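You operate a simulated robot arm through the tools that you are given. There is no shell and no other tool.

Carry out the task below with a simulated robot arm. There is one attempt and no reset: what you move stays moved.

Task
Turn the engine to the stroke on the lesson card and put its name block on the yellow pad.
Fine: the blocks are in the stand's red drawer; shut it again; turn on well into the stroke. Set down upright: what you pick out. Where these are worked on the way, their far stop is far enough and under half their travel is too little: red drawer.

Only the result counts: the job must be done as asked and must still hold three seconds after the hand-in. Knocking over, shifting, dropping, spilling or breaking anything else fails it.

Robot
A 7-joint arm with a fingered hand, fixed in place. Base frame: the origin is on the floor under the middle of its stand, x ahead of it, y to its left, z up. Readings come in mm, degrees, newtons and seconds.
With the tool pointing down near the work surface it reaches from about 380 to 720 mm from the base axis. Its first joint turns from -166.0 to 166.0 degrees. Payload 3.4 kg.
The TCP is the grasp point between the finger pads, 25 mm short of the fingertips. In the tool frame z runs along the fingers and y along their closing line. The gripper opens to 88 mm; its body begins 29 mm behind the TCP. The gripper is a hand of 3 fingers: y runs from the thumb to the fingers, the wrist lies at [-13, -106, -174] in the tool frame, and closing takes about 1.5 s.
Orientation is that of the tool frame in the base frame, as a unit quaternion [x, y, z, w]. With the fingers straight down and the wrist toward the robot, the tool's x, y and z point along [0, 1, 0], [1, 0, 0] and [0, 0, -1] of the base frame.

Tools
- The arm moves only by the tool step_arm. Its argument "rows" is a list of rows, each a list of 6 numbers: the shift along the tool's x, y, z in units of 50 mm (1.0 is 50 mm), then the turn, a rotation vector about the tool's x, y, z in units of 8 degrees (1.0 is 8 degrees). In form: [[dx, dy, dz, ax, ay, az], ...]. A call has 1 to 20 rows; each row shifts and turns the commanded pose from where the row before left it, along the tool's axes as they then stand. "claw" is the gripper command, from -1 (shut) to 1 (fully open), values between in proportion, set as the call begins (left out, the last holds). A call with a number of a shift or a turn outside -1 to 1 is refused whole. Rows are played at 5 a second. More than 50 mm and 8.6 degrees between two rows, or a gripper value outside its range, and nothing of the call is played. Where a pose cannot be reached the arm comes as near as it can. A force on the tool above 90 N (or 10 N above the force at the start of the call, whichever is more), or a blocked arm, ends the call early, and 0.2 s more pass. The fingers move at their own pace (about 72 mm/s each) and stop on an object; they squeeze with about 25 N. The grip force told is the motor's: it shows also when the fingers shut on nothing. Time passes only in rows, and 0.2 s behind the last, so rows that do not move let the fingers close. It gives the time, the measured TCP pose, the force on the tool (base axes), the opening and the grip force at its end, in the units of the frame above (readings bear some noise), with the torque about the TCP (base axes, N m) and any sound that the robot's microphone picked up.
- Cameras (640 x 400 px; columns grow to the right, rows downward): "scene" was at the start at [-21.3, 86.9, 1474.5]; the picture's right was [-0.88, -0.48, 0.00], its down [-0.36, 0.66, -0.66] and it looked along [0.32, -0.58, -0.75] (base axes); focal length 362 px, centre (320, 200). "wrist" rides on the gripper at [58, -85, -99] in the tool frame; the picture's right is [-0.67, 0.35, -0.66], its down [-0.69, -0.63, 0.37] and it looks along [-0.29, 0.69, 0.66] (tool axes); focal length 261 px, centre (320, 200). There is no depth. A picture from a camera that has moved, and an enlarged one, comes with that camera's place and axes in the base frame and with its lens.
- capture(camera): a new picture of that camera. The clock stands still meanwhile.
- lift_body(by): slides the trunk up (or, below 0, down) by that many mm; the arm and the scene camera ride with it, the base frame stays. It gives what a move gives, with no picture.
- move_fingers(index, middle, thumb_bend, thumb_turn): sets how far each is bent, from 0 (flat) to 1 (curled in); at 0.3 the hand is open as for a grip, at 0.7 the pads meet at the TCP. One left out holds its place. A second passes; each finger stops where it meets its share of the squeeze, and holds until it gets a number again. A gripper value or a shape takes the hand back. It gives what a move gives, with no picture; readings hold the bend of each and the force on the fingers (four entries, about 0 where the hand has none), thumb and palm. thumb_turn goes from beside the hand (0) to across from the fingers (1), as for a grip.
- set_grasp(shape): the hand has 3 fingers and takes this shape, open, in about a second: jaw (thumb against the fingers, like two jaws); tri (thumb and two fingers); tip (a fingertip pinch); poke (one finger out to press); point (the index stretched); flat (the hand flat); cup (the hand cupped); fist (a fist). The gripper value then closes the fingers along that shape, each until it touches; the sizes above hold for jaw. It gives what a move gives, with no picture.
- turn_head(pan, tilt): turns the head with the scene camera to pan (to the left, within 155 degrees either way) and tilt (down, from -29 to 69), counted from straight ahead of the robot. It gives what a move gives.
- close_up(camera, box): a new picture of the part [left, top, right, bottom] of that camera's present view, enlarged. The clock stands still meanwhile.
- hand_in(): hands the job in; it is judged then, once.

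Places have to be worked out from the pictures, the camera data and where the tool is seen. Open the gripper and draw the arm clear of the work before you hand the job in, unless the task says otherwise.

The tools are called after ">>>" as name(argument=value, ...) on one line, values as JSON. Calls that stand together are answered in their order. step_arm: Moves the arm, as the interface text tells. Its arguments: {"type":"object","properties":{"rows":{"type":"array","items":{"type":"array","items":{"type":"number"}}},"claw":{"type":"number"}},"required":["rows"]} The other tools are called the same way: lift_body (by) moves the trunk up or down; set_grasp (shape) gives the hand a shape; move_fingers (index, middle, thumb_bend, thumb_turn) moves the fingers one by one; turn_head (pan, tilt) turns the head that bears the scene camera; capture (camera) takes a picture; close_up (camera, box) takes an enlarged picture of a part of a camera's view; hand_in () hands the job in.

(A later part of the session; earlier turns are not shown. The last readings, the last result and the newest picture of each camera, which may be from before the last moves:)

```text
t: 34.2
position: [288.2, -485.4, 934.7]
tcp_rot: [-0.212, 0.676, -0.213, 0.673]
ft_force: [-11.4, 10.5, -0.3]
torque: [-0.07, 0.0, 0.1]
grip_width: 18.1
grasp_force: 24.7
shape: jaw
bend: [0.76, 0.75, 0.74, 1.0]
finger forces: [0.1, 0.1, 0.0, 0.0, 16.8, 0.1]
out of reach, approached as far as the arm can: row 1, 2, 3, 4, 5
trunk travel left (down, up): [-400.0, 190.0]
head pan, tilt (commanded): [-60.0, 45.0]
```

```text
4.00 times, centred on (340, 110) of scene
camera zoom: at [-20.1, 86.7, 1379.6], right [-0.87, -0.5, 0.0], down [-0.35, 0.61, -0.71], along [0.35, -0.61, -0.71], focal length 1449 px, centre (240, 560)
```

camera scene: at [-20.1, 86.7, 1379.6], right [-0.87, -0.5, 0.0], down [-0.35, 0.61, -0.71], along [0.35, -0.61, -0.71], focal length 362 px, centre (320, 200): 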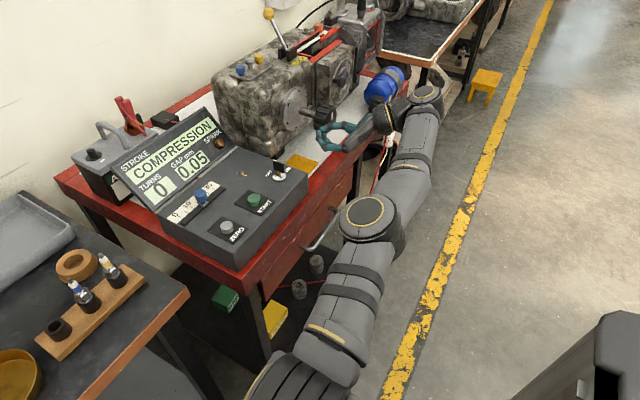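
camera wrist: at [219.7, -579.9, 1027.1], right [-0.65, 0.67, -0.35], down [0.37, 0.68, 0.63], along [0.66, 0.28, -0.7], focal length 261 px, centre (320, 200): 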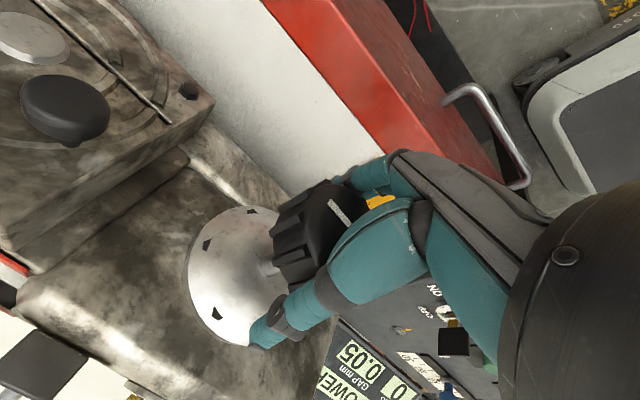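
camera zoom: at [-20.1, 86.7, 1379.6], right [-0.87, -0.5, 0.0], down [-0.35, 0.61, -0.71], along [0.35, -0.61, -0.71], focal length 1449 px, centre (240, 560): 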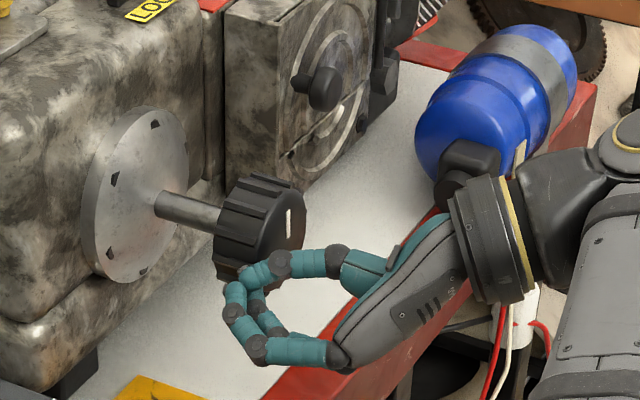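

The arm ran out of reach and slipped off, pushing the crank back: the panel now reads COMPRESSION and the mark is near 12 o'clock, so clockwise is the forward direction. I back the hand away along -x and will start the next grip from a roll in the other direction, where there is more range.

>>> step_arm(rows=[[0, 0, -0.6, 0, 0, 0], [0, 0, -0.6, 0, 0, 0], [0, 0, -0.8, 0, 0, 0], [0, 0, 0, 0, 0, 0]])

```text
t: 35.2
position: [188.6, -483.3, 934.4]
tcp_rot: [-0.196, 0.679, -0.198, 0.679]
ft_force: [0.5, -0.6, -0.4]
torque: [-0.01, -0.02, 0.01]
grip_width: 19.6
grasp_force: 25.5
shape: jaw
bend: [0.76, 0.75, 0.69, 1.0]
finger forces: [0.0, 0.1, 0.0, 0.1, 0.0, 0.0]
out of reach, approached as far as the arm can: row 1
trunk travel left (down, up): [-400.0, 190.0]
head pan, tilt (commanded): [-60.0, 45.0]
```

Clear of the knob. I open the hand and roll it back by about 145° so the thumb ends on the left side.

>>> step_arm(rows=[[0, 0, 0.1, 0, 0, -0.95], [0, 0, 0.1, 0, 0, -0.95], [0, 0, 0.1, 0, 0, -0.95], [0, 0, 0.1, 0, 0, -0.95], [0, 0, 0.1, 0, 0, -0.95], [0, 0, 0.1, 0, 0, -0.95], [0, 0, 0.1, 0, 0, -0.95], [0, 0, 0.1, 0, 0, -0.95], [0, 0, 0, 0, 0, -0.95], [0, 0, 0, 0, 0, -0.95], [0, 0, 0, 0, 0, 0]], claw=1)

>>> step_arm(rows=[[0, 0, 0, 0, 0, -0.95], [0, 0, 0, 0, 0, -0.95], [0, 0, 0, 0, 0, -0.95], [0, 0, 0, 0, 0, -0.95], [0, 0, 0, 0, 0, -0.95], [0, 0, 0, 0, 0, -0.95], [0, 0, 0, 0, 0, -0.95], [0, 0, 0, 0, 0, -0.95], [0, 0, 0, 0, 0, -0.95], [0, 0, 0, 0, 0, 0]])

>>> capture(camera="scene")

```text
t: 37.6
position: [229.2, -485.4, 935.5]
tcp_rot: [0.573, -0.415, 0.573, -0.413]
ft_force: [0.4, 0.3, -0.9]
torque: [0.0, 0.0, -0.05]
grip_width: 87.4
grasp_force: 0.1
shape: jaw
bend: [0.3, 0.3, 0.3, 0.98]
finger forces: [0.1, 0.0, 0.0, 0.1, 0.0, 0.0]
trunk travel left (down, up): [-400.0, 190.0]
head pan, tilt (commanded): [-60.0, 45.0]
```

```text
t: 39.1
position: [296.7, -455.3, 928.7]
tcp_rot: [0.709, -0.091, 0.673, -0.19]
ft_force: [-2.2, 6.2, -7.9]
torque: [0.38, 0.05, -0.13]
grip_width: 87.5
grasp_force: 0.1
shape: jaw
bend: [0.3, 0.3, 0.3, 0.98]
finger forces: [9.5, 0.1, 0.1, 0.0, 0.0, 0.1]
trunk travel left (down, up): [-400.0, 190.0]
head pan, tilt (commanded): [-60.0, 45.0]
stopped in row 7: the arm was blocked; the commanded pose is now the measured one
```

```text
taken
camera scene: at [-17.4, 85.3, 1376.9], right [-0.87, -0.5, 0.0], down [-0.35, 0.61, -0.71], along [0.35, -0.61, -0.71], focal length 362 px, centre (320, 200)
```

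scene: 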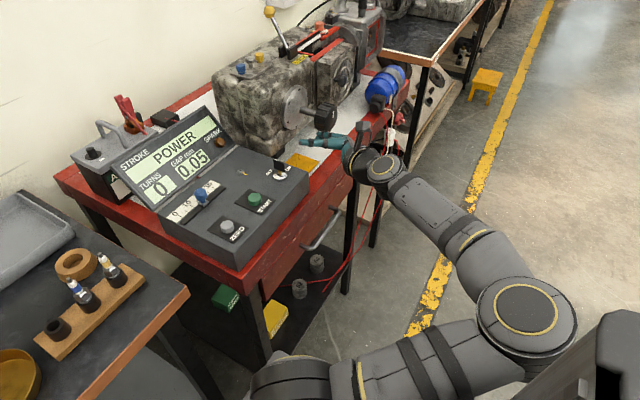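

The arm reconfigured and the hand drifted forward, its index touching the knob (panel back on POWER). I back straight off again before planning the next grip.

>>> step_arm(rows=[[0, 0, -0.5, 0, 0, 0], [0, 0, -0.5, 0, 0, 0], [0, 0, -0.5, 0, 0, 0], [0, 0, 0, 0, 0, 0]])

>>> close_up(camera="scene", box=[240, 60, 480, 210])

>>> capture(camera="wrist")

```text
t: 39.9
position: [300.4, -432.2, 933.2]
tcp_rot: [0.72, -0.031, 0.651, -0.239]
ft_force: [-0.2, 0.2, -0.6]
torque: [-0.01, 0.01, 0.0]
grip_width: 87.6
grasp_force: 0.1
shape: jaw
bend: [0.3, 0.3, 0.3, 0.98]
finger forces: [0.0, 0.0, 0.0, 0.0, 0.0, 0.1]
trunk travel left (down, up): [-400.0, 190.0]
head pan, tilt (commanded): [-60.0, 45.0]
stopped in row 4: the arm was blocked; the commanded pose is now the measured one
```

```text
2.67 times, centred on (360, 135) of scene
camera zoom: at [-17.9, 84.9, 1378.3], right [-0.87, -0.5, 0.0], down [-0.35, 0.61, -0.71], along [0.35, -0.61, -0.71], focal length 966 px, centre (213, 373)
```

zoom: 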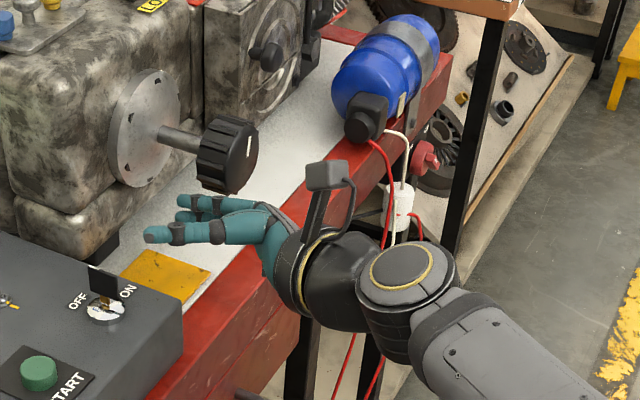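

```text
taken
camera wrist: at [192.8, -408.2, 1023.4], right [-0.63, -0.27, -0.73], down [0.08, 0.91, -0.4], along [0.77, -0.31, -0.56], focal length 261 px, centre (320, 200)
```

wrist: 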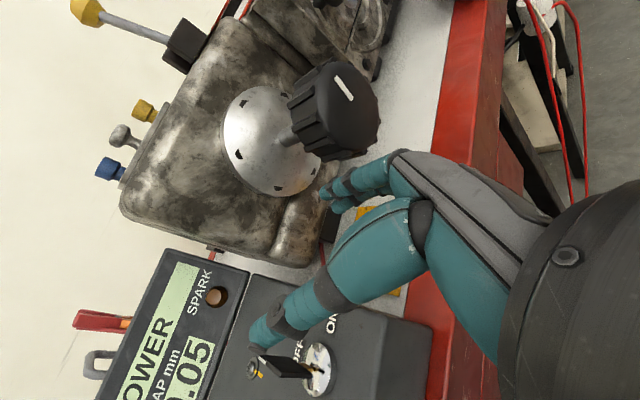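

The arm gets cramped this low relative to its shoulder. I raise the trunk 100 mm (hand goes straight up, clear of the knob), then pull back to free space and reorganize.

>>> lift_body(by=100)

>>> step_arm(rows=[[0, 0, -0.3, 0, 0, 0.5], [0, 0, -0.3, 0, 0, 0.5], [0, 0, -0.3, 0, 0, 0.5], [0, 0, -0.3, 0, 0, 0.5], [0, 0, -0.3, 0, 0, 0.5], [0, 0, 0, 0, 0, 0]])

```text
t: 41.3
position: [300.0, -433.1, 1035.0]
tcp_rot: [0.72, -0.031, 0.651, -0.239]
ft_force: [0.3, -0.1, 0.5]
torque: [0.0, -0.03, 0.03]
grip_width: 87.3
grasp_force: 0.0
shape: jaw
bend: [0.3, 0.3, 0.3, 0.98]
finger forces: [0.0, 0.1, 0.1, 0.0, 0.1, 0.1]
trunk travel left (down, up): [-500.0, 90.0]
head pan, tilt (commanded): [-60.0, 45.0]
```

```text
t: 42.7
position: [234.7, -453.0, 1037.8]
tcp_rot: [0.703, -0.15, 0.598, -0.355]
ft_force: [-0.7, -0.1, 0.0]
torque: [0.0, 0.02, -0.01]
grip_width: 87.6
grasp_force: 0.0
shape: jaw
bend: [0.3, 0.3, 0.3, 0.98]
finger forces: [0.0, 0.0, 0.0, 0.1, 0.0, 0.0]
trunk travel left (down, up): [-500.0, 90.0]
head pan, tilt (commanded): [-60.0, 45.0]
```

Back in free space. I raise the trunk to its top, square up the hand (roll about -50°, tool z along +x) and see how it reaches down to the knob's height from there.

>>> lift_body(by=90)

>>> step_arm(rows=[[0, 0, 0, -0.53, 0.57, -0.1], [0, 0, 0, -0.53, 0.57, -0.1], [0, 0, 0, -0.53, 0.57, -0.1], [0, 0, 0, 0, 0, 0]])

```text
t: 43.9
position: [235.8, -452.2, 1126.8]
tcp_rot: [0.702, -0.151, 0.599, -0.354]
ft_force: [-0.3, 0.0, -0.4]
torque: [0.01, -0.01, 0.0]
grip_width: 87.4
grasp_force: 0.1
shape: jaw
bend: [0.3, 0.3, 0.3, 0.98]
finger forces: [0.1, 0.0, 0.1, 0.0, 0.0, 0.0]
trunk travel left (down, up): [-590.0, 0.0]
head pan, tilt (commanded): [-60.0, 45.0]
```

```text
t: 44.7
position: [299.6, -422.1, 1127.7]
tcp_rot: [0.682, -0.182, 0.64, -0.303]
ft_force: [0.3, 0.8, 0.1]
torque: [-0.02, 0.01, -0.01]
grip_width: 87.8
grasp_force: 0.1
shape: jaw
bend: [0.3, 0.3, 0.3, 0.98]
finger forces: [0.0, 0.1, 0.1, 0.1, 0.0, 0.0]
trunk travel left (down, up): [-590.0, 0.0]
head pan, tilt (commanded): [-60.0, 45.0]
stopped in row 3: the arm was blocked; the commanded pose is now the measured one
```

The arm is at some joint limit in this configuration; I look at it to understand.

>>> turn_head(pan=-70, tilt=60)

>>> capture(camera="scene")

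```text
t: 45.5
position: [299.7, -423.1, 1126.6]
tcp_rot: [0.683, -0.183, 0.639, -0.302]
ft_force: [0.0, 0.4, 0.1]
torque: [0.0, -0.02, -0.01]
grip_width: 87.7
grasp_force: 0.1
shape: jaw
bend: [0.3, 0.3, 0.3, 0.98]
finger forces: [0.1, 0.0, 0.0, 0.0, 0.1, 0.1]
trunk travel left (down, up): [-590.0, 0.0]
head pan, tilt (commanded): [-70.0, 60.0]
```

```text
taken
camera scene: at [-36.0, 92.7, 1550.7], right [-0.94, -0.34, 0.0], down [-0.3, 0.81, -0.5], along [0.17, -0.47, -0.87], focal length 362 px, centre (320, 200)
```

scene: 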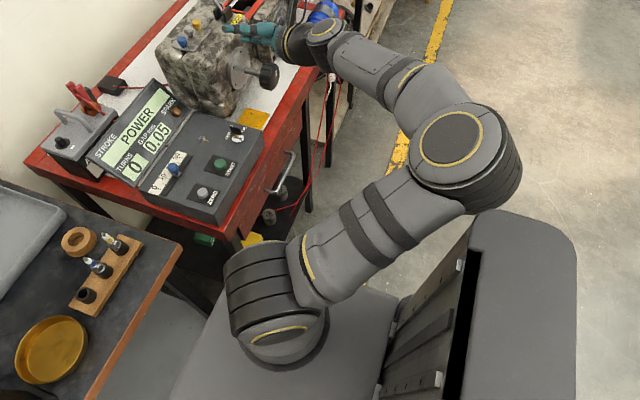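

The wrist axis has become nearly parallel to the forearm here, which cramps it. I roll back to the thumb-on-top pose, which reached well, and will use a moderate roll range with regrasps.

>>> step_arm(rows=[[0, 0, 0, -0.07, 0.15, 0.775], [0, 0, 0, -0.07, 0.15, 0.775], [0, 0, 0, -0.07, 0.15, 0.775], [0, 0, 0, -0.07, 0.15, 0.775], [0, 0, 0, -0.07, 0.15, 0.775], [0, 0, 0, -0.07, 0.15, 0.775], [0, 0, 0, -0.07, 0.15, 0.775], [0, 0, 0, -0.07, 0.15, 0.775], [0, 0, 0, 0, 0, 0]])

>>> capture(camera="scene")

```text
t: 47.5
position: [297.5, -424.0, 1126.3]
tcp_rot: [-0.5, 0.5, -0.499, 0.501]
ft_force: [0.4, 0.7, 0.5]
torque: [-0.02, 0.01, 0.0]
grip_width: 87.6
grasp_force: 0.0
shape: jaw
bend: [0.3, 0.3, 0.3, 0.98]
finger forces: [0.0, 0.0, 0.1, 0.1, 0.1, 0.0]
trunk travel left (down, up): [-590.0, 0.0]
head pan, tilt (commanded): [-70.0, 60.0]
```

```text
taken
camera scene: at [-36.0, 92.8, 1550.4], right [-0.94, -0.34, 0.0], down [-0.3, 0.81, -0.5], along [0.17, -0.47, -0.87], focal length 362 px, centre (320, 200)
```

scene: 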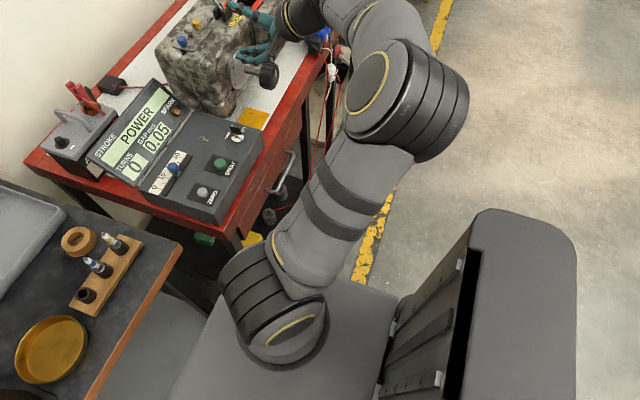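

The pose is clean again (roll 0 at (297, -424, 1126)). I move over above the knob's position, well clear, and test the roll range there in free air.

>>> step_arm(rows=[[0.65, 0.44, 0.13, 0, 0, 0], [0.65, 0.44, 0.13, 0, 0, 0], [0.65, 0.44, 0.13, 0, 0, 0], [0, 0, 0, 0, 0, 0]])

>>> step_arm(rows=[[0, 0, 0, 0, 0, -0.6], [0, 0, 0, 0, 0, -0.6], [0, 0, 0, 0, 0, -0.6], [0, 0, 0, 0, 0, -0.6], [0, 0, 0, 0, 0, -0.6], [0, 0, 0, 0, 0, -0.6], [0, 0, 0, 0, 0, -0.6], [0, 0, 0, 0, 0, -0.6], [0, 0, 0, 0, 0, 0]])

```text
t: 48.5
position: [318.2, -520.7, 1060.1]
tcp_rot: [-0.5, 0.5, -0.5, 0.501]
ft_force: [-1.0, 0.4, 0.9]
torque: [0.02, 0.01, -0.01]
grip_width: 87.8
grasp_force: 0.0
shape: jaw
bend: [0.3, 0.3, 0.3, 0.98]
finger forces: [0.0, 0.1, 0.1, 0.0, 0.0, 0.0]
trunk travel left (down, up): [-590.0, 0.0]
head pan, tilt (commanded): [-70.0, 60.0]
```

```text
t: 50.5
position: [317.6, -520.4, 1060.5]
tcp_rot: [0.636, -0.308, 0.637, -0.307]
ft_force: [0.7, -0.1, -0.3]
torque: [-0.03, 0.0, -0.01]
grip_width: 87.6
grasp_force: 0.1
shape: jaw
bend: [0.3, 0.3, 0.3, 0.98]
finger forces: [0.0, 0.1, 0.1, 0.0, 0.0, 0.0]
trunk travel left (down, up): [-590.0, 0.0]
head pan, tilt (commanded): [-70.0, 60.0]
```

Roll -38° works without drift. I test further.

>>> step_arm(rows=[[0, 0, 0, 0, 0, -0.5], [0, 0, 0, 0, 0, -0.5], [0, 0, 0, 0, 0, -0.5], [0, 0, 0, 0, 0, -0.5], [0, 0, 0, 0, 0, -0.5], [0, 0, 0, 0, 0, -0.5], [0, 0, 0, 0, 0, -0.5], [0, 0, 0, 0, 0, -0.5], [0, 0, 0, 0, 0, 0]])

```text
t: 52.5
position: [318.4, -520.4, 1059.5]
tcp_rot: [0.697, -0.12, 0.697, -0.12]
ft_force: [0.3, -0.3, -0.2]
torque: [0.0, -0.01, -0.02]
grip_width: 88.0
grasp_force: 0.0
shape: jaw
bend: [0.3, 0.3, 0.3, 0.98]
finger forces: [0.1, 0.0, 0.1, 0.0, 0.1, 0.0]
trunk travel left (down, up): [-590.0, 0.0]
head pan, tilt (commanded): [-70.0, 60.0]
```

Roll -70° is fine too. I keep testing.

>>> step_arm(rows=[[0, 0, 0, 0, 0, -0.5], [0, 0, 0, 0, 0, -0.5], [0, 0, 0, 0, 0, -0.5], [0, 0, 0, 0, 0, -0.5], [0, 0, 0, 0, 0, -0.5], [0, 0, 0, 0, 0, -0.5], [0, 0, 0, 0, 0, -0.5], [0, 0, 0, 0, 0, -0.5], [0, 0, 0, 0, 0, 0]])

```text
t: 54.5
position: [316.6, -523.2, 1058.8]
tcp_rot: [0.709, 0.045, 0.702, 0.054]
ft_force: [0.0, -0.5, 0.0]
torque: [0.0, 0.03, -0.02]
grip_width: 87.7
grasp_force: 0.0
shape: jaw
bend: [0.3, 0.3, 0.3, 0.98]
finger forces: [0.0, 0.0, 0.1, 0.0, 0.0, 0.0]
out of reach, approached as far as the arm can: row 2
trunk travel left (down, up): [-590.0, 0.0]
head pan, tilt (commanded): [-70.0, 60.0]
```

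About -90° is the limit, so I have roughly 100° of turn per grip from here. I set roll -86° and lower the trunk so the open hand straddles the knob from above.

>>> step_arm(rows=[[0, -0.02, 0.005, 0.047, 0.034, 0.75], [0, -0.02, 0.005, 0.047, 0.034, 0.75], [0, 0, 0, 0, 0, 0]])

>>> lift_body(by=-60)

>>> turn_head(pan=-60, tilt=45)

>>> capture(camera="scene")

>>> close_up(camera="scene", box=[240, 80, 440, 205])

>>> capture(camera="wrist")

```text
t: 55.3
position: [316.2, -521.4, 1057.9]
tcp_rot: [0.707, -0.025, 0.707, -0.025]
ft_force: [-0.7, -0.8, -1.0]
torque: [-0.01, -0.03, -0.01]
grip_width: 87.6
grasp_force: 0.0
shape: jaw
bend: [0.3, 0.3, 0.3, 0.98]
finger forces: [0.0, 0.0, 0.0, 0.1, 0.0, 0.1]
trunk travel left (down, up): [-590.0, 0.0]
head pan, tilt (commanded): [-70.0, 60.0]
```

```text
t: 56.3
position: [317.1, -521.1, 998.1]
tcp_rot: [0.707, -0.026, 0.706, -0.026]
ft_force: [0.6, -0.2, 0.1]
torque: [-0.04, -0.01, 0.0]
grip_width: 87.5
grasp_force: 0.1
shape: jaw
bend: [0.3, 0.3, 0.3, 0.98]
finger forces: [0.0, 0.0, 0.0, 0.0, 0.1, 0.0]
trunk travel left (down, up): [-530.0, 60.0]
head pan, tilt (commanded): [-70.0, 60.0]
```

```text
t: 57.0
position: [317.5, -520.3, 998.3]
tcp_rot: [0.706, -0.026, 0.707, -0.024]
ft_force: [-0.7, -0.2, 0.9]
torque: [-0.01, 0.01, 0.0]
grip_width: 87.5
grasp_force: 0.1
shape: jaw
bend: [0.3, 0.3, 0.3, 0.98]
finger forces: [0.0, 0.0, 0.0, 0.0, 0.1, 0.0]
trunk travel left (down, up): [-530.0, 60.0]
head pan, tilt (commanded): [-60.0, 45.0]
```

```text
taken
camera scene: at [-18.2, 84.9, 1509.8], right [-0.87, -0.5, 0.0], down [-0.35, 0.61, -0.71], along [0.35, -0.61, -0.71], focal length 362 px, centre (320, 200)
```

scene: 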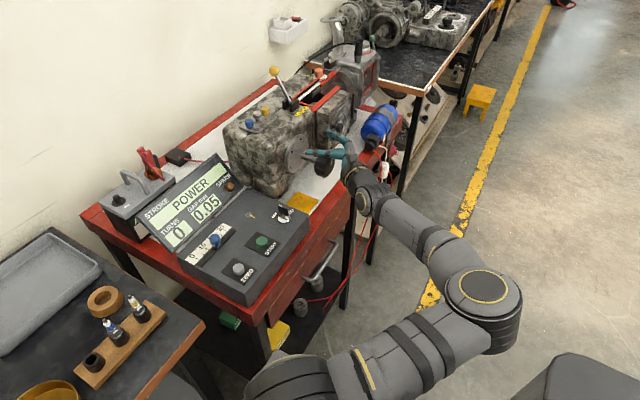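

```text
3.20 times, centred on (340, 142) of scene
camera zoom: at [-18.2, 84.9, 1509.8], right [-0.87, -0.5, 0.0], down [-0.35, 0.61, -0.71], along [0.35, -0.61, -0.71], focal length 1160 px, centre (256, 384)
```

zoom: 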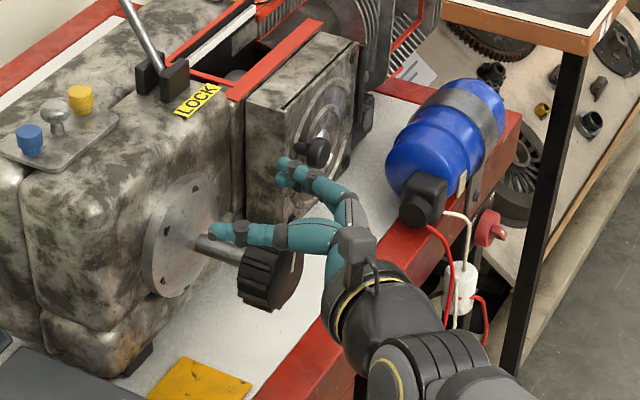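

```text
taken
camera wrist: at [218.1, -440.2, 1062.6], right [-0.66, -0.3, -0.69], down [0.37, 0.68, -0.64], along [0.66, -0.67, -0.33], focal length 261 px, centre (320, 200)
```

wrist: 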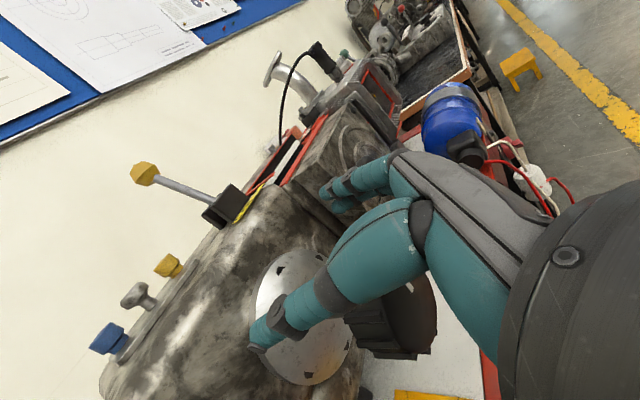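

The open hand is straddling above the knob with the thumb left and fingers right. I lower the last 59 mm to the knob's axis.

>>> lift_body(by=-30)

>>> lift_body(by=-29)

>>> close_up(camera="scene", box=[240, 60, 440, 185])

```text
t: 57.8
position: [316.9, -521.2, 967.7]
tcp_rot: [0.707, -0.026, 0.706, -0.024]
ft_force: [0.0, 0.0, 0.1]
torque: [-0.02, 0.0, -0.01]
grip_width: 87.7
grasp_force: 0.0
shape: jaw
bend: [0.3, 0.3, 0.3, 0.98]
finger forces: [0.0, 0.1, 0.0, 0.1, 0.0, 0.0]
trunk travel left (down, up): [-500.0, 90.0]
head pan, tilt (commanded): [-60.0, 45.0]
```

```text
t: 58.5
position: [317.1, -520.4, 939.3]
tcp_rot: [0.707, -0.026, 0.706, -0.024]
ft_force: [0.0, 0.9, -0.8]
torque: [-0.01, 0.0, 0.0]
grip_width: 87.8
grasp_force: 0.1
shape: jaw
bend: [0.3, 0.3, 0.3, 0.97]
finger forces: [0.0, 0.0, 0.0, 0.1, 1.0, 0.0]
trunk travel left (down, up): [-471.0, 119.0]
head pan, tilt (commanded): [-60.0, 45.0]
```

```text
3.20 times, centred on (340, 122) of scene
camera zoom: at [-18.1, 85.0, 1450.8], right [-0.87, -0.5, 0.0], down [-0.35, 0.61, -0.71], along [0.35, -0.61, -0.71], focal length 1160 px, centre (256, 448)
```

zoom: 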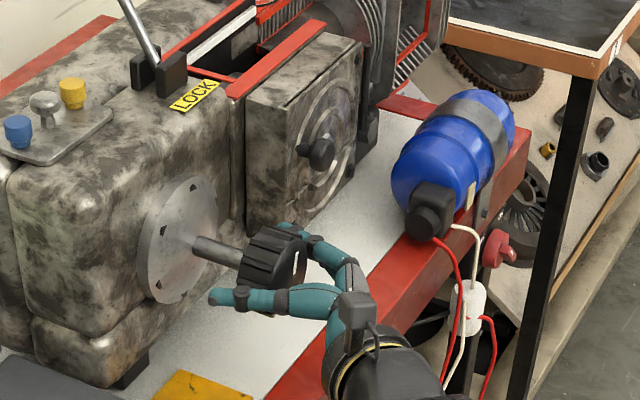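

Thumb only just brushes the knob (1 N). I centre 2 mm and close the grip.

>>> step_arm(rows=[[0, -0.05, 0, 0, 0, 0], [0, 0, 0, 0, 0, 0]])

>>> step_arm(rows=[[0, 0, 0, 0, 0, 0], [0, 0, 0, 0, 0, 0], [0, 0, 0, 0, 0, 0], [0, 0, 0, 0, 0, 0], [0, 0, 0, 0, 0, 0], [0, 0, 0, 0, 0, 0], [0, 0, 0, 0, 0, 0], [0, 0, 0, 0, 0, 0]], claw=-1)

>>> close_up(camera="scene", box=[240, 60, 440, 185])

>>> capture(camera="wrist")

```text
t: 59.1
position: [317.2, -519.7, 939.6]
tcp_rot: [0.706, -0.027, 0.707, -0.025]
ft_force: [-0.8, -1.8, 0.6]
torque: [0.01, 0.01, 0.03]
grip_width: 87.7
grasp_force: 0.0
shape: jaw
bend: [0.3, 0.3, 0.3, 0.97]
finger forces: [1.7, 0.0, 0.0, 0.0, 0.0, 0.1]
trunk travel left (down, up): [-471.0, 119.0]
head pan, tilt (commanded): [-60.0, 45.0]
```

```text
t: 60.9
position: [317.2, -519.2, 938.9]
tcp_rot: [0.705, -0.027, 0.708, -0.024]
ft_force: [1.8, -8.5, 3.1]
torque: [0.02, -0.07, 0.42]
grip_width: 57.8
grasp_force: 25.1
shape: jaw
bend: [0.36, 0.42, 0.65, 1.0]
finger forces: [26.5, 8.7, 0.0, 0.0, 25.7, 0.0]
trunk travel left (down, up): [-471.0, 119.0]
head pan, tilt (commanded): [-60.0, 45.0]
```

```text
3.20 times, centred on (340, 122) of scene
camera zoom: at [-18.0, 83.8, 1451.0], right [-0.87, -0.5, 0.0], down [-0.35, 0.61, -0.71], along [0.35, -0.61, -0.71], focal length 1160 px, centre (256, 448)
```

zoom: 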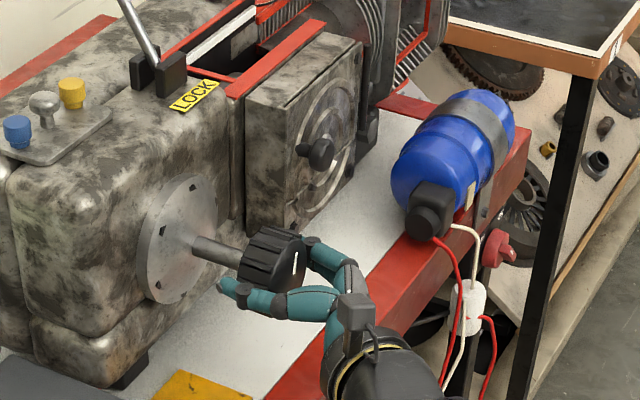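

```text
taken
camera wrist: at [217.9, -438.6, 1003.6], right [-0.66, -0.3, -0.69], down [0.37, 0.68, -0.64], along [0.66, -0.67, -0.33], focal length 261 px, centre (320, 200)
```

wrist: 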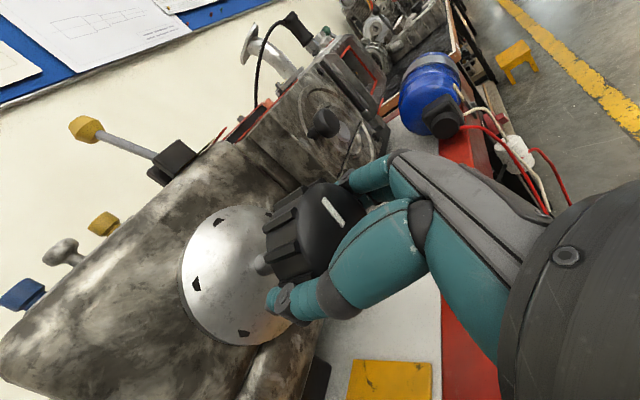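

The knob is well gripped (thumb 26 N vs. fingers 27/9 N). I turn clockwise about 48° and check the panel.

>>> step_arm(rows=[[0, 0, 0, 0, 0, 0.6], [0, 0, 0, 0, 0, 0.6], [0, 0, 0, 0, 0, 0.6], [0, 0, 0, 0, 0, 0.6], [0, 0, 0, 0, 0, 0.6], [0, 0, 0, 0, 0, 0.6], [0, 0, 0, 0, 0, 0.6], [0, 0, 0, 0, 0, 0.6], [0, 0, 0, 0, 0, 0.6], [0, 0, 0, 0, 0, 0.6], [0, 0, 0, 0, 0, 0]])

>>> capture(camera="scene")

>>> close_up(camera="scene", box=[240, 60, 440, 185])

```text
t: 63.3
position: [316.3, -519.4, 939.3]
tcp_rot: [0.635, -0.311, 0.635, -0.312]
ft_force: [-0.6, -6.3, 0.2]
torque: [0.0, -0.34, 0.25]
grip_width: 57.2
grasp_force: 25.0
shape: jaw
bend: [0.36, 0.43, 0.65, 0.99]
finger forces: [25.3, 7.8, 0.0, 0.0, 27.6, 0.0]
trunk travel left (down, up): [-471.0, 119.0]
head pan, tilt (commanded): [-60.0, 45.0]
```

```text
taken
camera scene: at [-18.2, 84.0, 1450.9], right [-0.87, -0.5, 0.0], down [-0.35, 0.61, -0.71], along [0.35, -0.61, -0.71], focal length 362 px, centre (320, 200)
```

scene: 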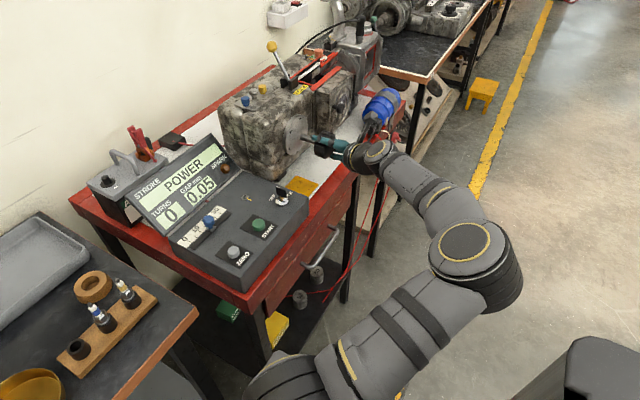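

```text
3.20 times, centred on (340, 122) of scene
camera zoom: at [-18.2, 84.0, 1450.9], right [-0.87, -0.5, 0.0], down [-0.35, 0.61, -0.71], along [0.35, -0.61, -0.71], focal length 1160 px, centre (256, 448)
```

zoom: 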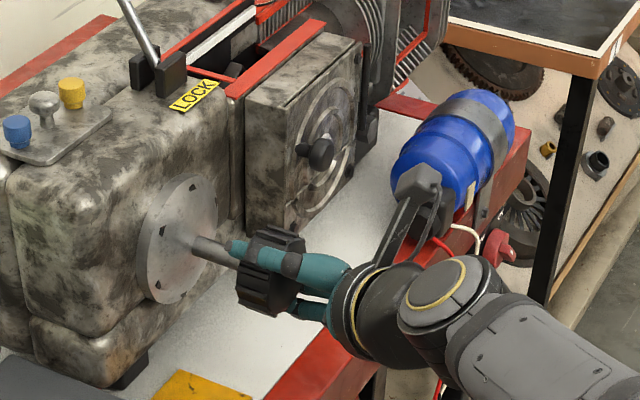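

Turning smoothly with the panel still on POWER. I continue another 48°.

>>> step_arm(rows=[[0, 0, 0, 0, 0, 0.6], [0, 0, 0, 0, 0, 0.6], [0, 0, 0, 0, 0, 0.6], [0, 0, 0, 0, 0, 0.6], [0, 0, 0, 0, 0, 0.6], [0, 0, 0, 0, 0, 0.6], [0, 0, 0, 0, 0, 0.6], [0, 0, 0, 0, 0, 0.6], [0, 0, 0, 0, 0, 0.6], [0, 0, 0, 0, 0, 0.6], [0, 0, 0, 0, 0, 0]])

>>> capture(camera="scene")

>>> close_up(camera="scene", box=[240, 60, 440, 185])

```text
t: 65.7
position: [316.5, -518.7, 940.3]
tcp_rot: [-0.453, 0.542, -0.455, 0.542]
ft_force: [1.8, -4.2, 2.1]
torque: [-0.03, -0.37, -0.07]
grip_width: 57.1
grasp_force: 25.2
shape: jaw
bend: [0.38, 0.44, 0.65, 0.99]
finger forces: [22.7, 7.9, 0.0, 0.1, 31.3, 0.0]
trunk travel left (down, up): [-471.0, 119.0]
head pan, tilt (commanded): [-60.0, 45.0]
```

```text
taken
camera scene: at [-18.2, 84.5, 1450.9], right [-0.87, -0.5, 0.0], down [-0.35, 0.61, -0.71], along [0.35, -0.61, -0.71], focal length 362 px, centre (320, 200)
```

scene: 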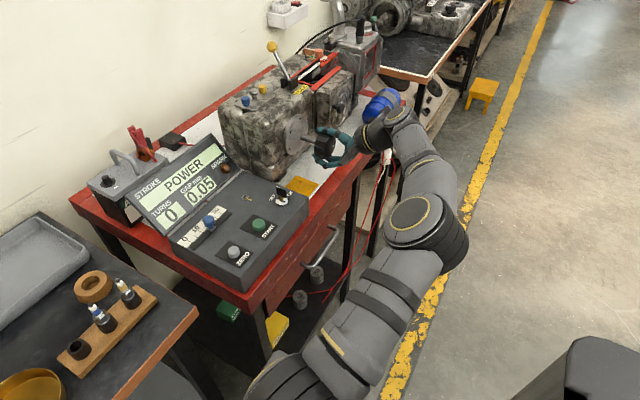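

```text
3.20 times, centred on (340, 122) of scene
camera zoom: at [-18.2, 84.5, 1450.9], right [-0.87, -0.5, 0.0], down [-0.35, 0.61, -0.71], along [0.35, -0.61, -0.71], focal length 1160 px, centre (256, 448)
```

zoom: 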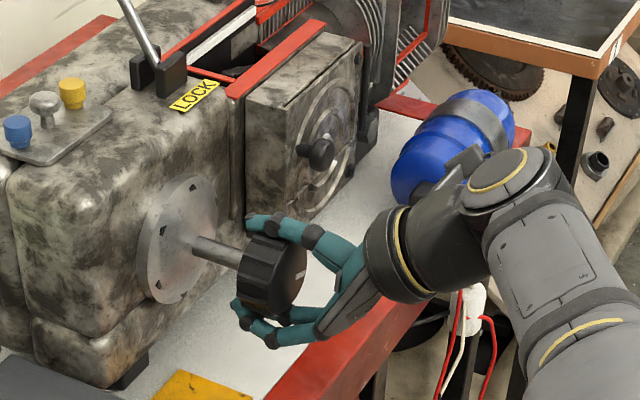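

Still POWER with the mark at about 4 o'clock. I open, back off 15 mm so the open fingers clear the ribs, and roll back around the knob for another bite.

>>> step_arm(rows=[[0, 0, 0, 0, 0, 0], [0, 0, 0, 0, 0, 0], [0, 0, 0, 0, 0, 0], [0, 0, 0, 0, 0, 0], [0, 0, -0.3, 0, 0, 0], [0, 0, 0, 0, 0, 0]], claw=1)

>>> step_arm(rows=[[0, 0, 0, 0, 0, -0.7], [0, 0, 0, 0, 0, -0.7], [0, 0, 0, 0, 0, -0.7], [0, 0, 0, 0, 0, -0.7], [0, 0, 0, 0, 0, -0.7], [0, 0, 0, 0, 0, -0.7], [0, 0, 0, 0, 0, -0.7], [0, 0, 0, 0, 0, -0.7], [0, 0, 0, 0, 0, -0.7], [0, 0, 0, 0, 0, 0]])

>>> close_up(camera="scene", box=[240, 60, 440, 185])

```text
t: 67.1
position: [303.4, -518.6, 938.8]
tcp_rot: [-0.453, 0.542, -0.454, 0.542]
ft_force: [-0.1, -0.2, 0.7]
torque: [0.01, -0.02, 0.01]
grip_width: 87.7
grasp_force: 0.0
shape: jaw
bend: [0.3, 0.3, 0.3, 0.98]
finger forces: [0.0, 0.0, 0.0, 0.0, 0.1, 0.1]
trunk travel left (down, up): [-471.0, 119.0]
head pan, tilt (commanded): [-60.0, 45.0]
```

```text
t: 69.3
position: [301.7, -517.4, 940.4]
tcp_rot: [0.642, -0.296, 0.642, -0.296]
ft_force: [-0.2, -1.0, 0.4]
torque: [-0.05, 0.03, 0.01]
grip_width: 87.9
grasp_force: 0.0
shape: jaw
bend: [0.3, 0.3, 0.3, 0.98]
finger forces: [0.1, 0.0, 0.0, 0.0, 0.1, 0.1]
trunk travel left (down, up): [-471.0, 119.0]
head pan, tilt (commanded): [-60.0, 45.0]
```

```text
3.20 times, centred on (340, 122) of scene
camera zoom: at [-18.1, 84.9, 1450.9], right [-0.87, -0.5, 0.0], down [-0.35, 0.61, -0.71], along [0.35, -0.61, -0.71], focal length 1160 px, centre (256, 448)
```

zoom: 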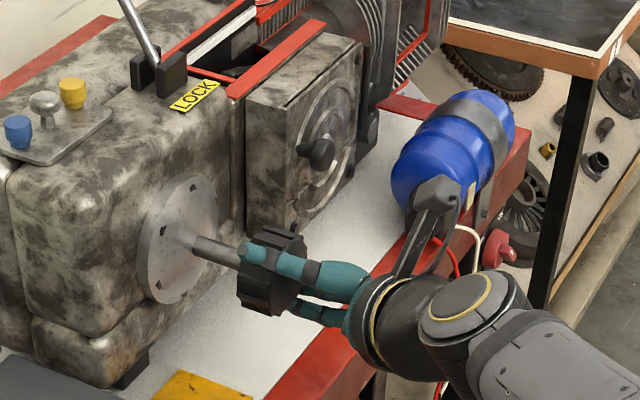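

No contact while rolling back. I continue to about roll -84° and come forward 14 mm.

>>> step_arm(rows=[[0, 0, 0, 0, 0, -0.6], [0, 0, 0, 0, 0, -0.6], [0, 0, 0, 0, 0, -0.6], [0, 0, 0, 0, 0, -0.6], [0, 0, 0, 0, 0, -0.6], [0, 0, 0, 0, 0, -0.6], [0, 0, 0, 0, 0, -0.6], [0, 0, 0, 0, 0, -0.6], [0, 0, 0, 0, 0, -0.6], [0, 0, 0, 0, 0, 0]])

>>> step_arm(rows=[[0, 0, 0.28, 0, 0, 0], [0, 0, 0, 0, 0, 0]])

>>> close_up(camera="scene", box=[240, 60, 440, 185])

```text
t: 71.5
position: [303.8, -516.4, 940.7]
tcp_rot: [0.702, -0.085, 0.7, -0.104]
ft_force: [0.7, -0.7, 0.4]
torque: [-0.02, 0.02, 0.0]
grip_width: 88.0
grasp_force: 0.1
shape: jaw
bend: [0.3, 0.3, 0.3, 0.98]
finger forces: [0.0, 0.0, 0.0, 0.0, 0.0, 0.0]
out of reach, approached as far as the arm can: row 7, 8
trunk travel left (down, up): [-471.0, 119.0]
head pan, tilt (commanded): [-60.0, 45.0]
```

```text
t: 72.1
position: [315.6, -519.3, 939.3]
tcp_rot: [0.703, -0.077, 0.701, -0.088]
ft_force: [-1.5, -1.7, -0.3]
torque: [0.01, 0.02, -0.04]
grip_width: 87.9
grasp_force: 0.1
shape: jaw
bend: [0.3, 0.3, 0.3, 0.98]
finger forces: [1.8, 0.1, 0.0, 0.0, 0.1, 0.0]
trunk travel left (down, up): [-471.0, 119.0]
head pan, tilt (commanded): [-60.0, 45.0]
```

```text
3.20 times, centred on (340, 122) of scene
camera zoom: at [-18.2, 84.6, 1450.9], right [-0.87, -0.5, 0.0], down [-0.35, 0.61, -0.71], along [0.35, -0.61, -0.71], focal length 1160 px, centre (256, 448)
```

zoom: 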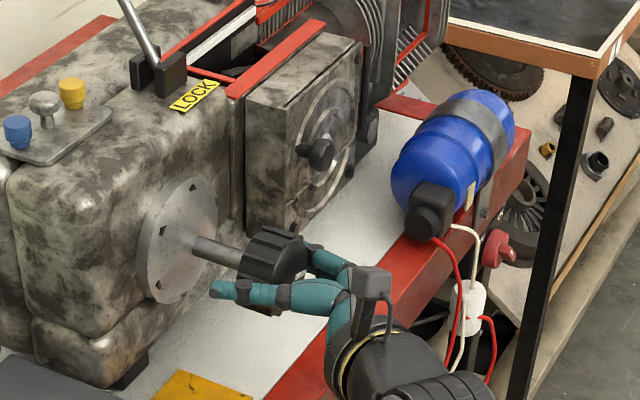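

Roll is about -77° around the knob. I close and turn clockwise again.

>>> step_arm(rows=[[0, 0, 0, 0, 0, 0], [0, 0, 0, 0, 0, 0], [0, 0, 0, 0, 0, 0], [0, 0, 0, 0, 0, 0], [0, 0, 0, 0, 0, 0], [0, 0, 0, 0, 0, 0], [0, 0, 0, 0, 0, 0], [0, 0, 0, 0, 0, 0]], claw=-1)

>>> step_arm(rows=[[0, 0, 0, 0, 0, 0.6], [0, 0, 0, 0, 0, 0.6], [0, 0, 0, 0, 0, 0.6], [0, 0, 0, 0, 0, 0.6], [0, 0, 0, 0, 0, 0.6], [0, 0, 0, 0, 0, 0.6], [0, 0, 0, 0, 0, 0.6], [0, 0, 0, 0, 0, 0.6], [0, 0, 0, 0, 0, 0.6], [0, 0, 0, 0, 0, 0]])

>>> capture(camera="scene")

```text
t: 73.9
position: [315.7, -517.5, 939.9]
tcp_rot: [0.703, -0.077, 0.702, -0.089]
ft_force: [-0.1, -8.6, 1.0]
torque: [0.01, -0.11, 0.34]
grip_width: 57.8
grasp_force: 25.0
shape: jaw
bend: [0.36, 0.42, 0.65, 1.0]
finger forces: [26.0, 8.4, 0.0, 0.1, 25.2, 0.0]
trunk travel left (down, up): [-471.0, 119.0]
head pan, tilt (commanded): [-60.0, 45.0]
```

```text
t: 76.1
position: [316.6, -517.7, 938.8]
tcp_rot: [0.624, -0.331, 0.62, -0.341]
ft_force: [1.2, -6.1, 1.8]
torque: [0.0, -0.48, 0.26]
grip_width: 57.7
grasp_force: 24.8
shape: jaw
bend: [0.37, 0.42, 0.65, 1.0]
finger forces: [24.9, 8.9, 0.1, 0.0, 28.2, 0.0]
trunk travel left (down, up): [-471.0, 119.0]
head pan, tilt (commanded): [-60.0, 45.0]
```

```text
taken
camera scene: at [-18.1, 84.1, 1450.9], right [-0.87, -0.5, 0.0], down [-0.35, 0.61, -0.71], along [0.35, -0.61, -0.71], focal length 362 px, centre (320, 200)
```

scene: 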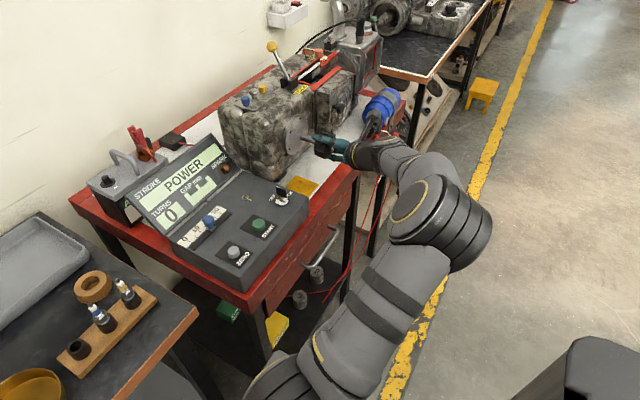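

The panel's GAP field changed. I enlarge the panel, then continue.

>>> close_up(camera="scene", box=[110, 120, 270, 220])

>>> step_arm(rows=[[0, 0, 0, 0, 0, 0.6], [0, 0, 0, 0, 0, 0.6], [0, 0, 0, 0, 0, 0.6], [0, 0, 0, 0, 0, 0.6], [0, 0, 0, 0, 0, 0.6], [0, 0, 0, 0, 0, 0]])

>>> close_up(camera="scene", box=[110, 60, 430, 260])

```text
4.00 times, centred on (190, 170) of scene
camera zoom: at [-18.1, 84.1, 1450.9], right [-0.87, -0.5, 0.0], down [-0.35, 0.61, -0.71], along [0.35, -0.61, -0.71], focal length 1449 px, centre (840, 320)
```

zoom: 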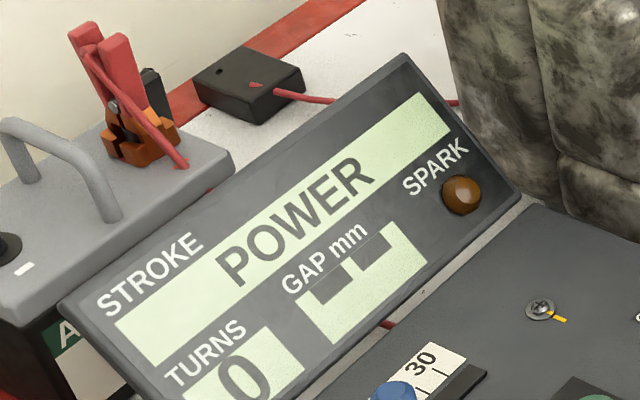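

```text
t: 77.5
position: [316.4, -519.0, 939.0]
tcp_rot: [0.543, -0.454, 0.535, -0.462]
ft_force: [-0.1, -4.9, 1.5]
torque: [0.01, -0.63, 0.05]
grip_width: 57.5
grasp_force: 25.2
shape: jaw
bend: [0.37, 0.43, 0.65, 1.0]
finger forces: [23.5, 9.0, 0.0, 0.0, 29.4, 0.0]
trunk travel left (down, up): [-471.0, 119.0]
head pan, tilt (commanded): [-60.0, 45.0]
```

```text
2.00 times, centred on (270, 160) of scene
camera zoom: at [-18.2, 84.4, 1450.9], right [-0.87, -0.5, 0.0], down [-0.35, 0.61, -0.71], along [0.35, -0.61, -0.71], focal length 725 px, centre (420, 280)
```

zoom: 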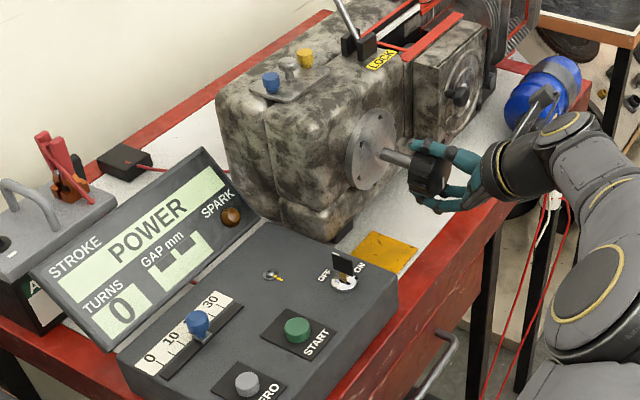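

GAP shows "--" (a valve has left its seat), still POWER, so EXHAUST should be close. I continue a few more degrees.

>>> step_arm(rows=[[0, 0, 0, 0, 0, 0.6], [0, 0, 0, 0, 0, 0.6], [0, 0, 0, 0, 0, 0.6], [0, 0, 0, 0, 0, 0.6], [0, 0, 0, 0, 0, 0]])

>>> close_up(camera="scene", box=[110, 60, 430, 260])

>>> close_up(camera="scene", box=[260, 80, 420, 180])

```text
t: 78.7
position: [316.6, -519.3, 939.7]
tcp_rot: [-0.459, 0.538, -0.45, 0.545]
ft_force: [0.0, -3.5, 2.1]
torque: [0.0, -0.62, -0.16]
grip_width: 57.5
grasp_force: 25.4
shape: jaw
bend: [0.38, 0.43, 0.65, 1.0]
finger forces: [22.8, 9.2, 0.0, 0.0, 29.4, 0.0]
trunk travel left (down, up): [-471.0, 119.0]
head pan, tilt (commanded): [-60.0, 45.0]
```

```text
2.00 times, centred on (270, 160) of scene
camera zoom: at [-18.3, 84.5, 1450.9], right [-0.87, -0.5, 0.0], down [-0.35, 0.61, -0.71], along [0.35, -0.61, -0.71], focal length 725 px, centre (420, 280)
```

zoom: 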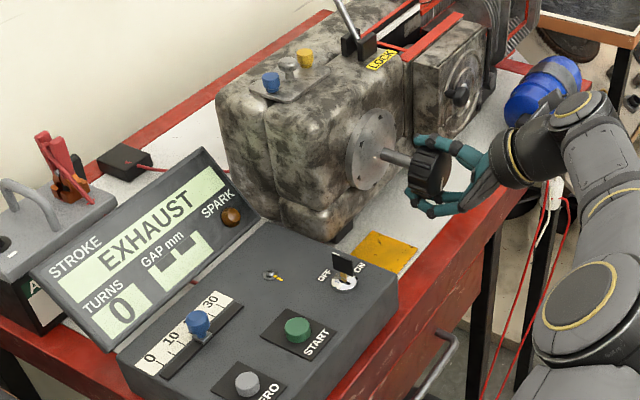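

```text
4.00 times, centred on (340, 130) of scene
camera zoom: at [-18.3, 84.5, 1450.9], right [-0.87, -0.5, 0.0], down [-0.35, 0.61, -0.71], along [0.35, -0.61, -0.71], focal length 1449 px, centre (240, 480)
```

zoom: 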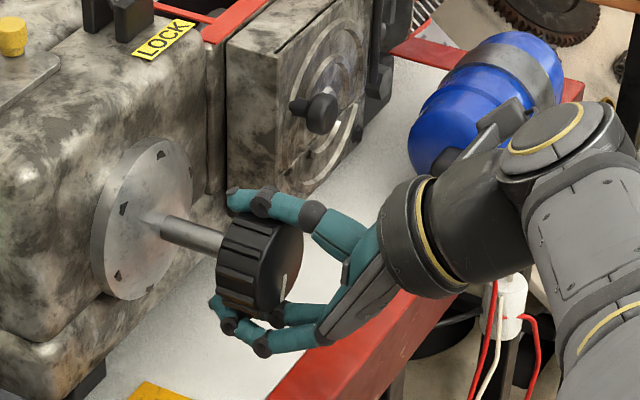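

The panel now reads EXHAUST, 0–19° into the stroke. "Well into the stroke" wants about 80° more, so I regrasp once more the same way.

>>> step_arm(rows=[[0, 0, 0, 0, 0, 0], [0, 0, 0, 0, 0, 0], [0, 0, 0, 0, 0, 0], [0, 0, 0, 0, 0, 0], [0, 0, -0.28, 0, 0, 0], [0, 0, 0, 0, 0, 0]], claw=1)

>>> step_arm(rows=[[0, 0, 0, 0, 0, -0.7], [0, 0, 0, 0, 0, -0.7], [0, 0, 0, 0, 0, -0.7], [0, 0, 0, 0, 0, -0.7], [0, 0, 0, 0, 0, -0.7], [0, 0, 0, 0, 0, -0.7], [0, 0, 0, 0, 0, -0.7], [0, 0, 0, 0, 0, -0.7], [0, 0, 0, 0, 0, -0.7], [0, 0, 0, 0, 0, 0]])

>>> step_arm(rows=[[0, 0, 0, 0, 0, -0.6], [0, 0, 0, 0, 0, -0.6], [0, 0, 0, 0, 0, -0.6], [0, 0, 0, 0, 0, -0.6], [0, 0, 0, 0, 0, -0.6], [0, 0, 0, 0, 0, -0.6], [0, 0, 0, 0, 0, 0]])

>>> close_up(camera="scene", box=[110, 60, 430, 260])

```text
t: 80.1
position: [302.9, -519.4, 940.2]
tcp_rot: [-0.46, 0.537, -0.45, 0.545]
ft_force: [-1.1, -0.4, 0.4]
torque: [-0.02, 0.01, 0.03]
grip_width: 87.8
grasp_force: 0.1
shape: jaw
bend: [0.3, 0.3, 0.3, 0.98]
finger forces: [0.0, 0.0, 0.0, 0.0, 0.1, 0.0]
trunk travel left (down, up): [-471.0, 119.0]
head pan, tilt (commanded): [-60.0, 45.0]
```

```text
t: 82.3
position: [301.7, -519.6, 939.9]
tcp_rot: [0.645, -0.291, 0.64, -0.301]
ft_force: [0.4, -0.8, -0.6]
torque: [-0.01, -0.02, -0.03]
grip_width: 88.1
grasp_force: 0.0
shape: jaw
bend: [0.3, 0.3, 0.3, 0.98]
finger forces: [0.0, 0.0, 0.1, 0.0, 0.1, 0.1]
trunk travel left (down, up): [-471.0, 119.0]
head pan, tilt (commanded): [-60.0, 45.0]
```

```text
t: 83.9
position: [302.3, -519.0, 940.0]
tcp_rot: [0.697, -0.121, 0.694, -0.133]
ft_force: [1.0, -0.8, 1.0]
torque: [0.01, 0.0, 0.03]
grip_width: 88.0
grasp_force: 0.2
shape: jaw
bend: [0.3, 0.3, 0.3, 0.98]
finger forces: [0.0, 0.0, 0.0, 0.1, 0.0, 0.0]
trunk travel left (down, up): [-471.0, 119.0]
head pan, tilt (commanded): [-60.0, 45.0]
```

```text
2.00 times, centred on (270, 160) of scene
camera zoom: at [-18.1, 84.9, 1450.9], right [-0.87, -0.5, 0.0], down [-0.35, 0.61, -0.71], along [0.35, -0.61, -0.71], focal length 725 px, centre (420, 280)
```

zoom: 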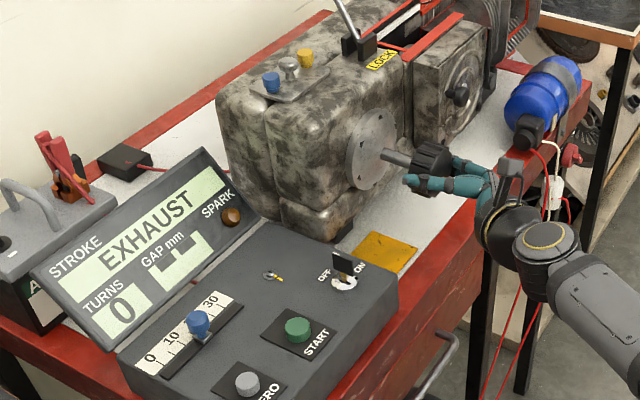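

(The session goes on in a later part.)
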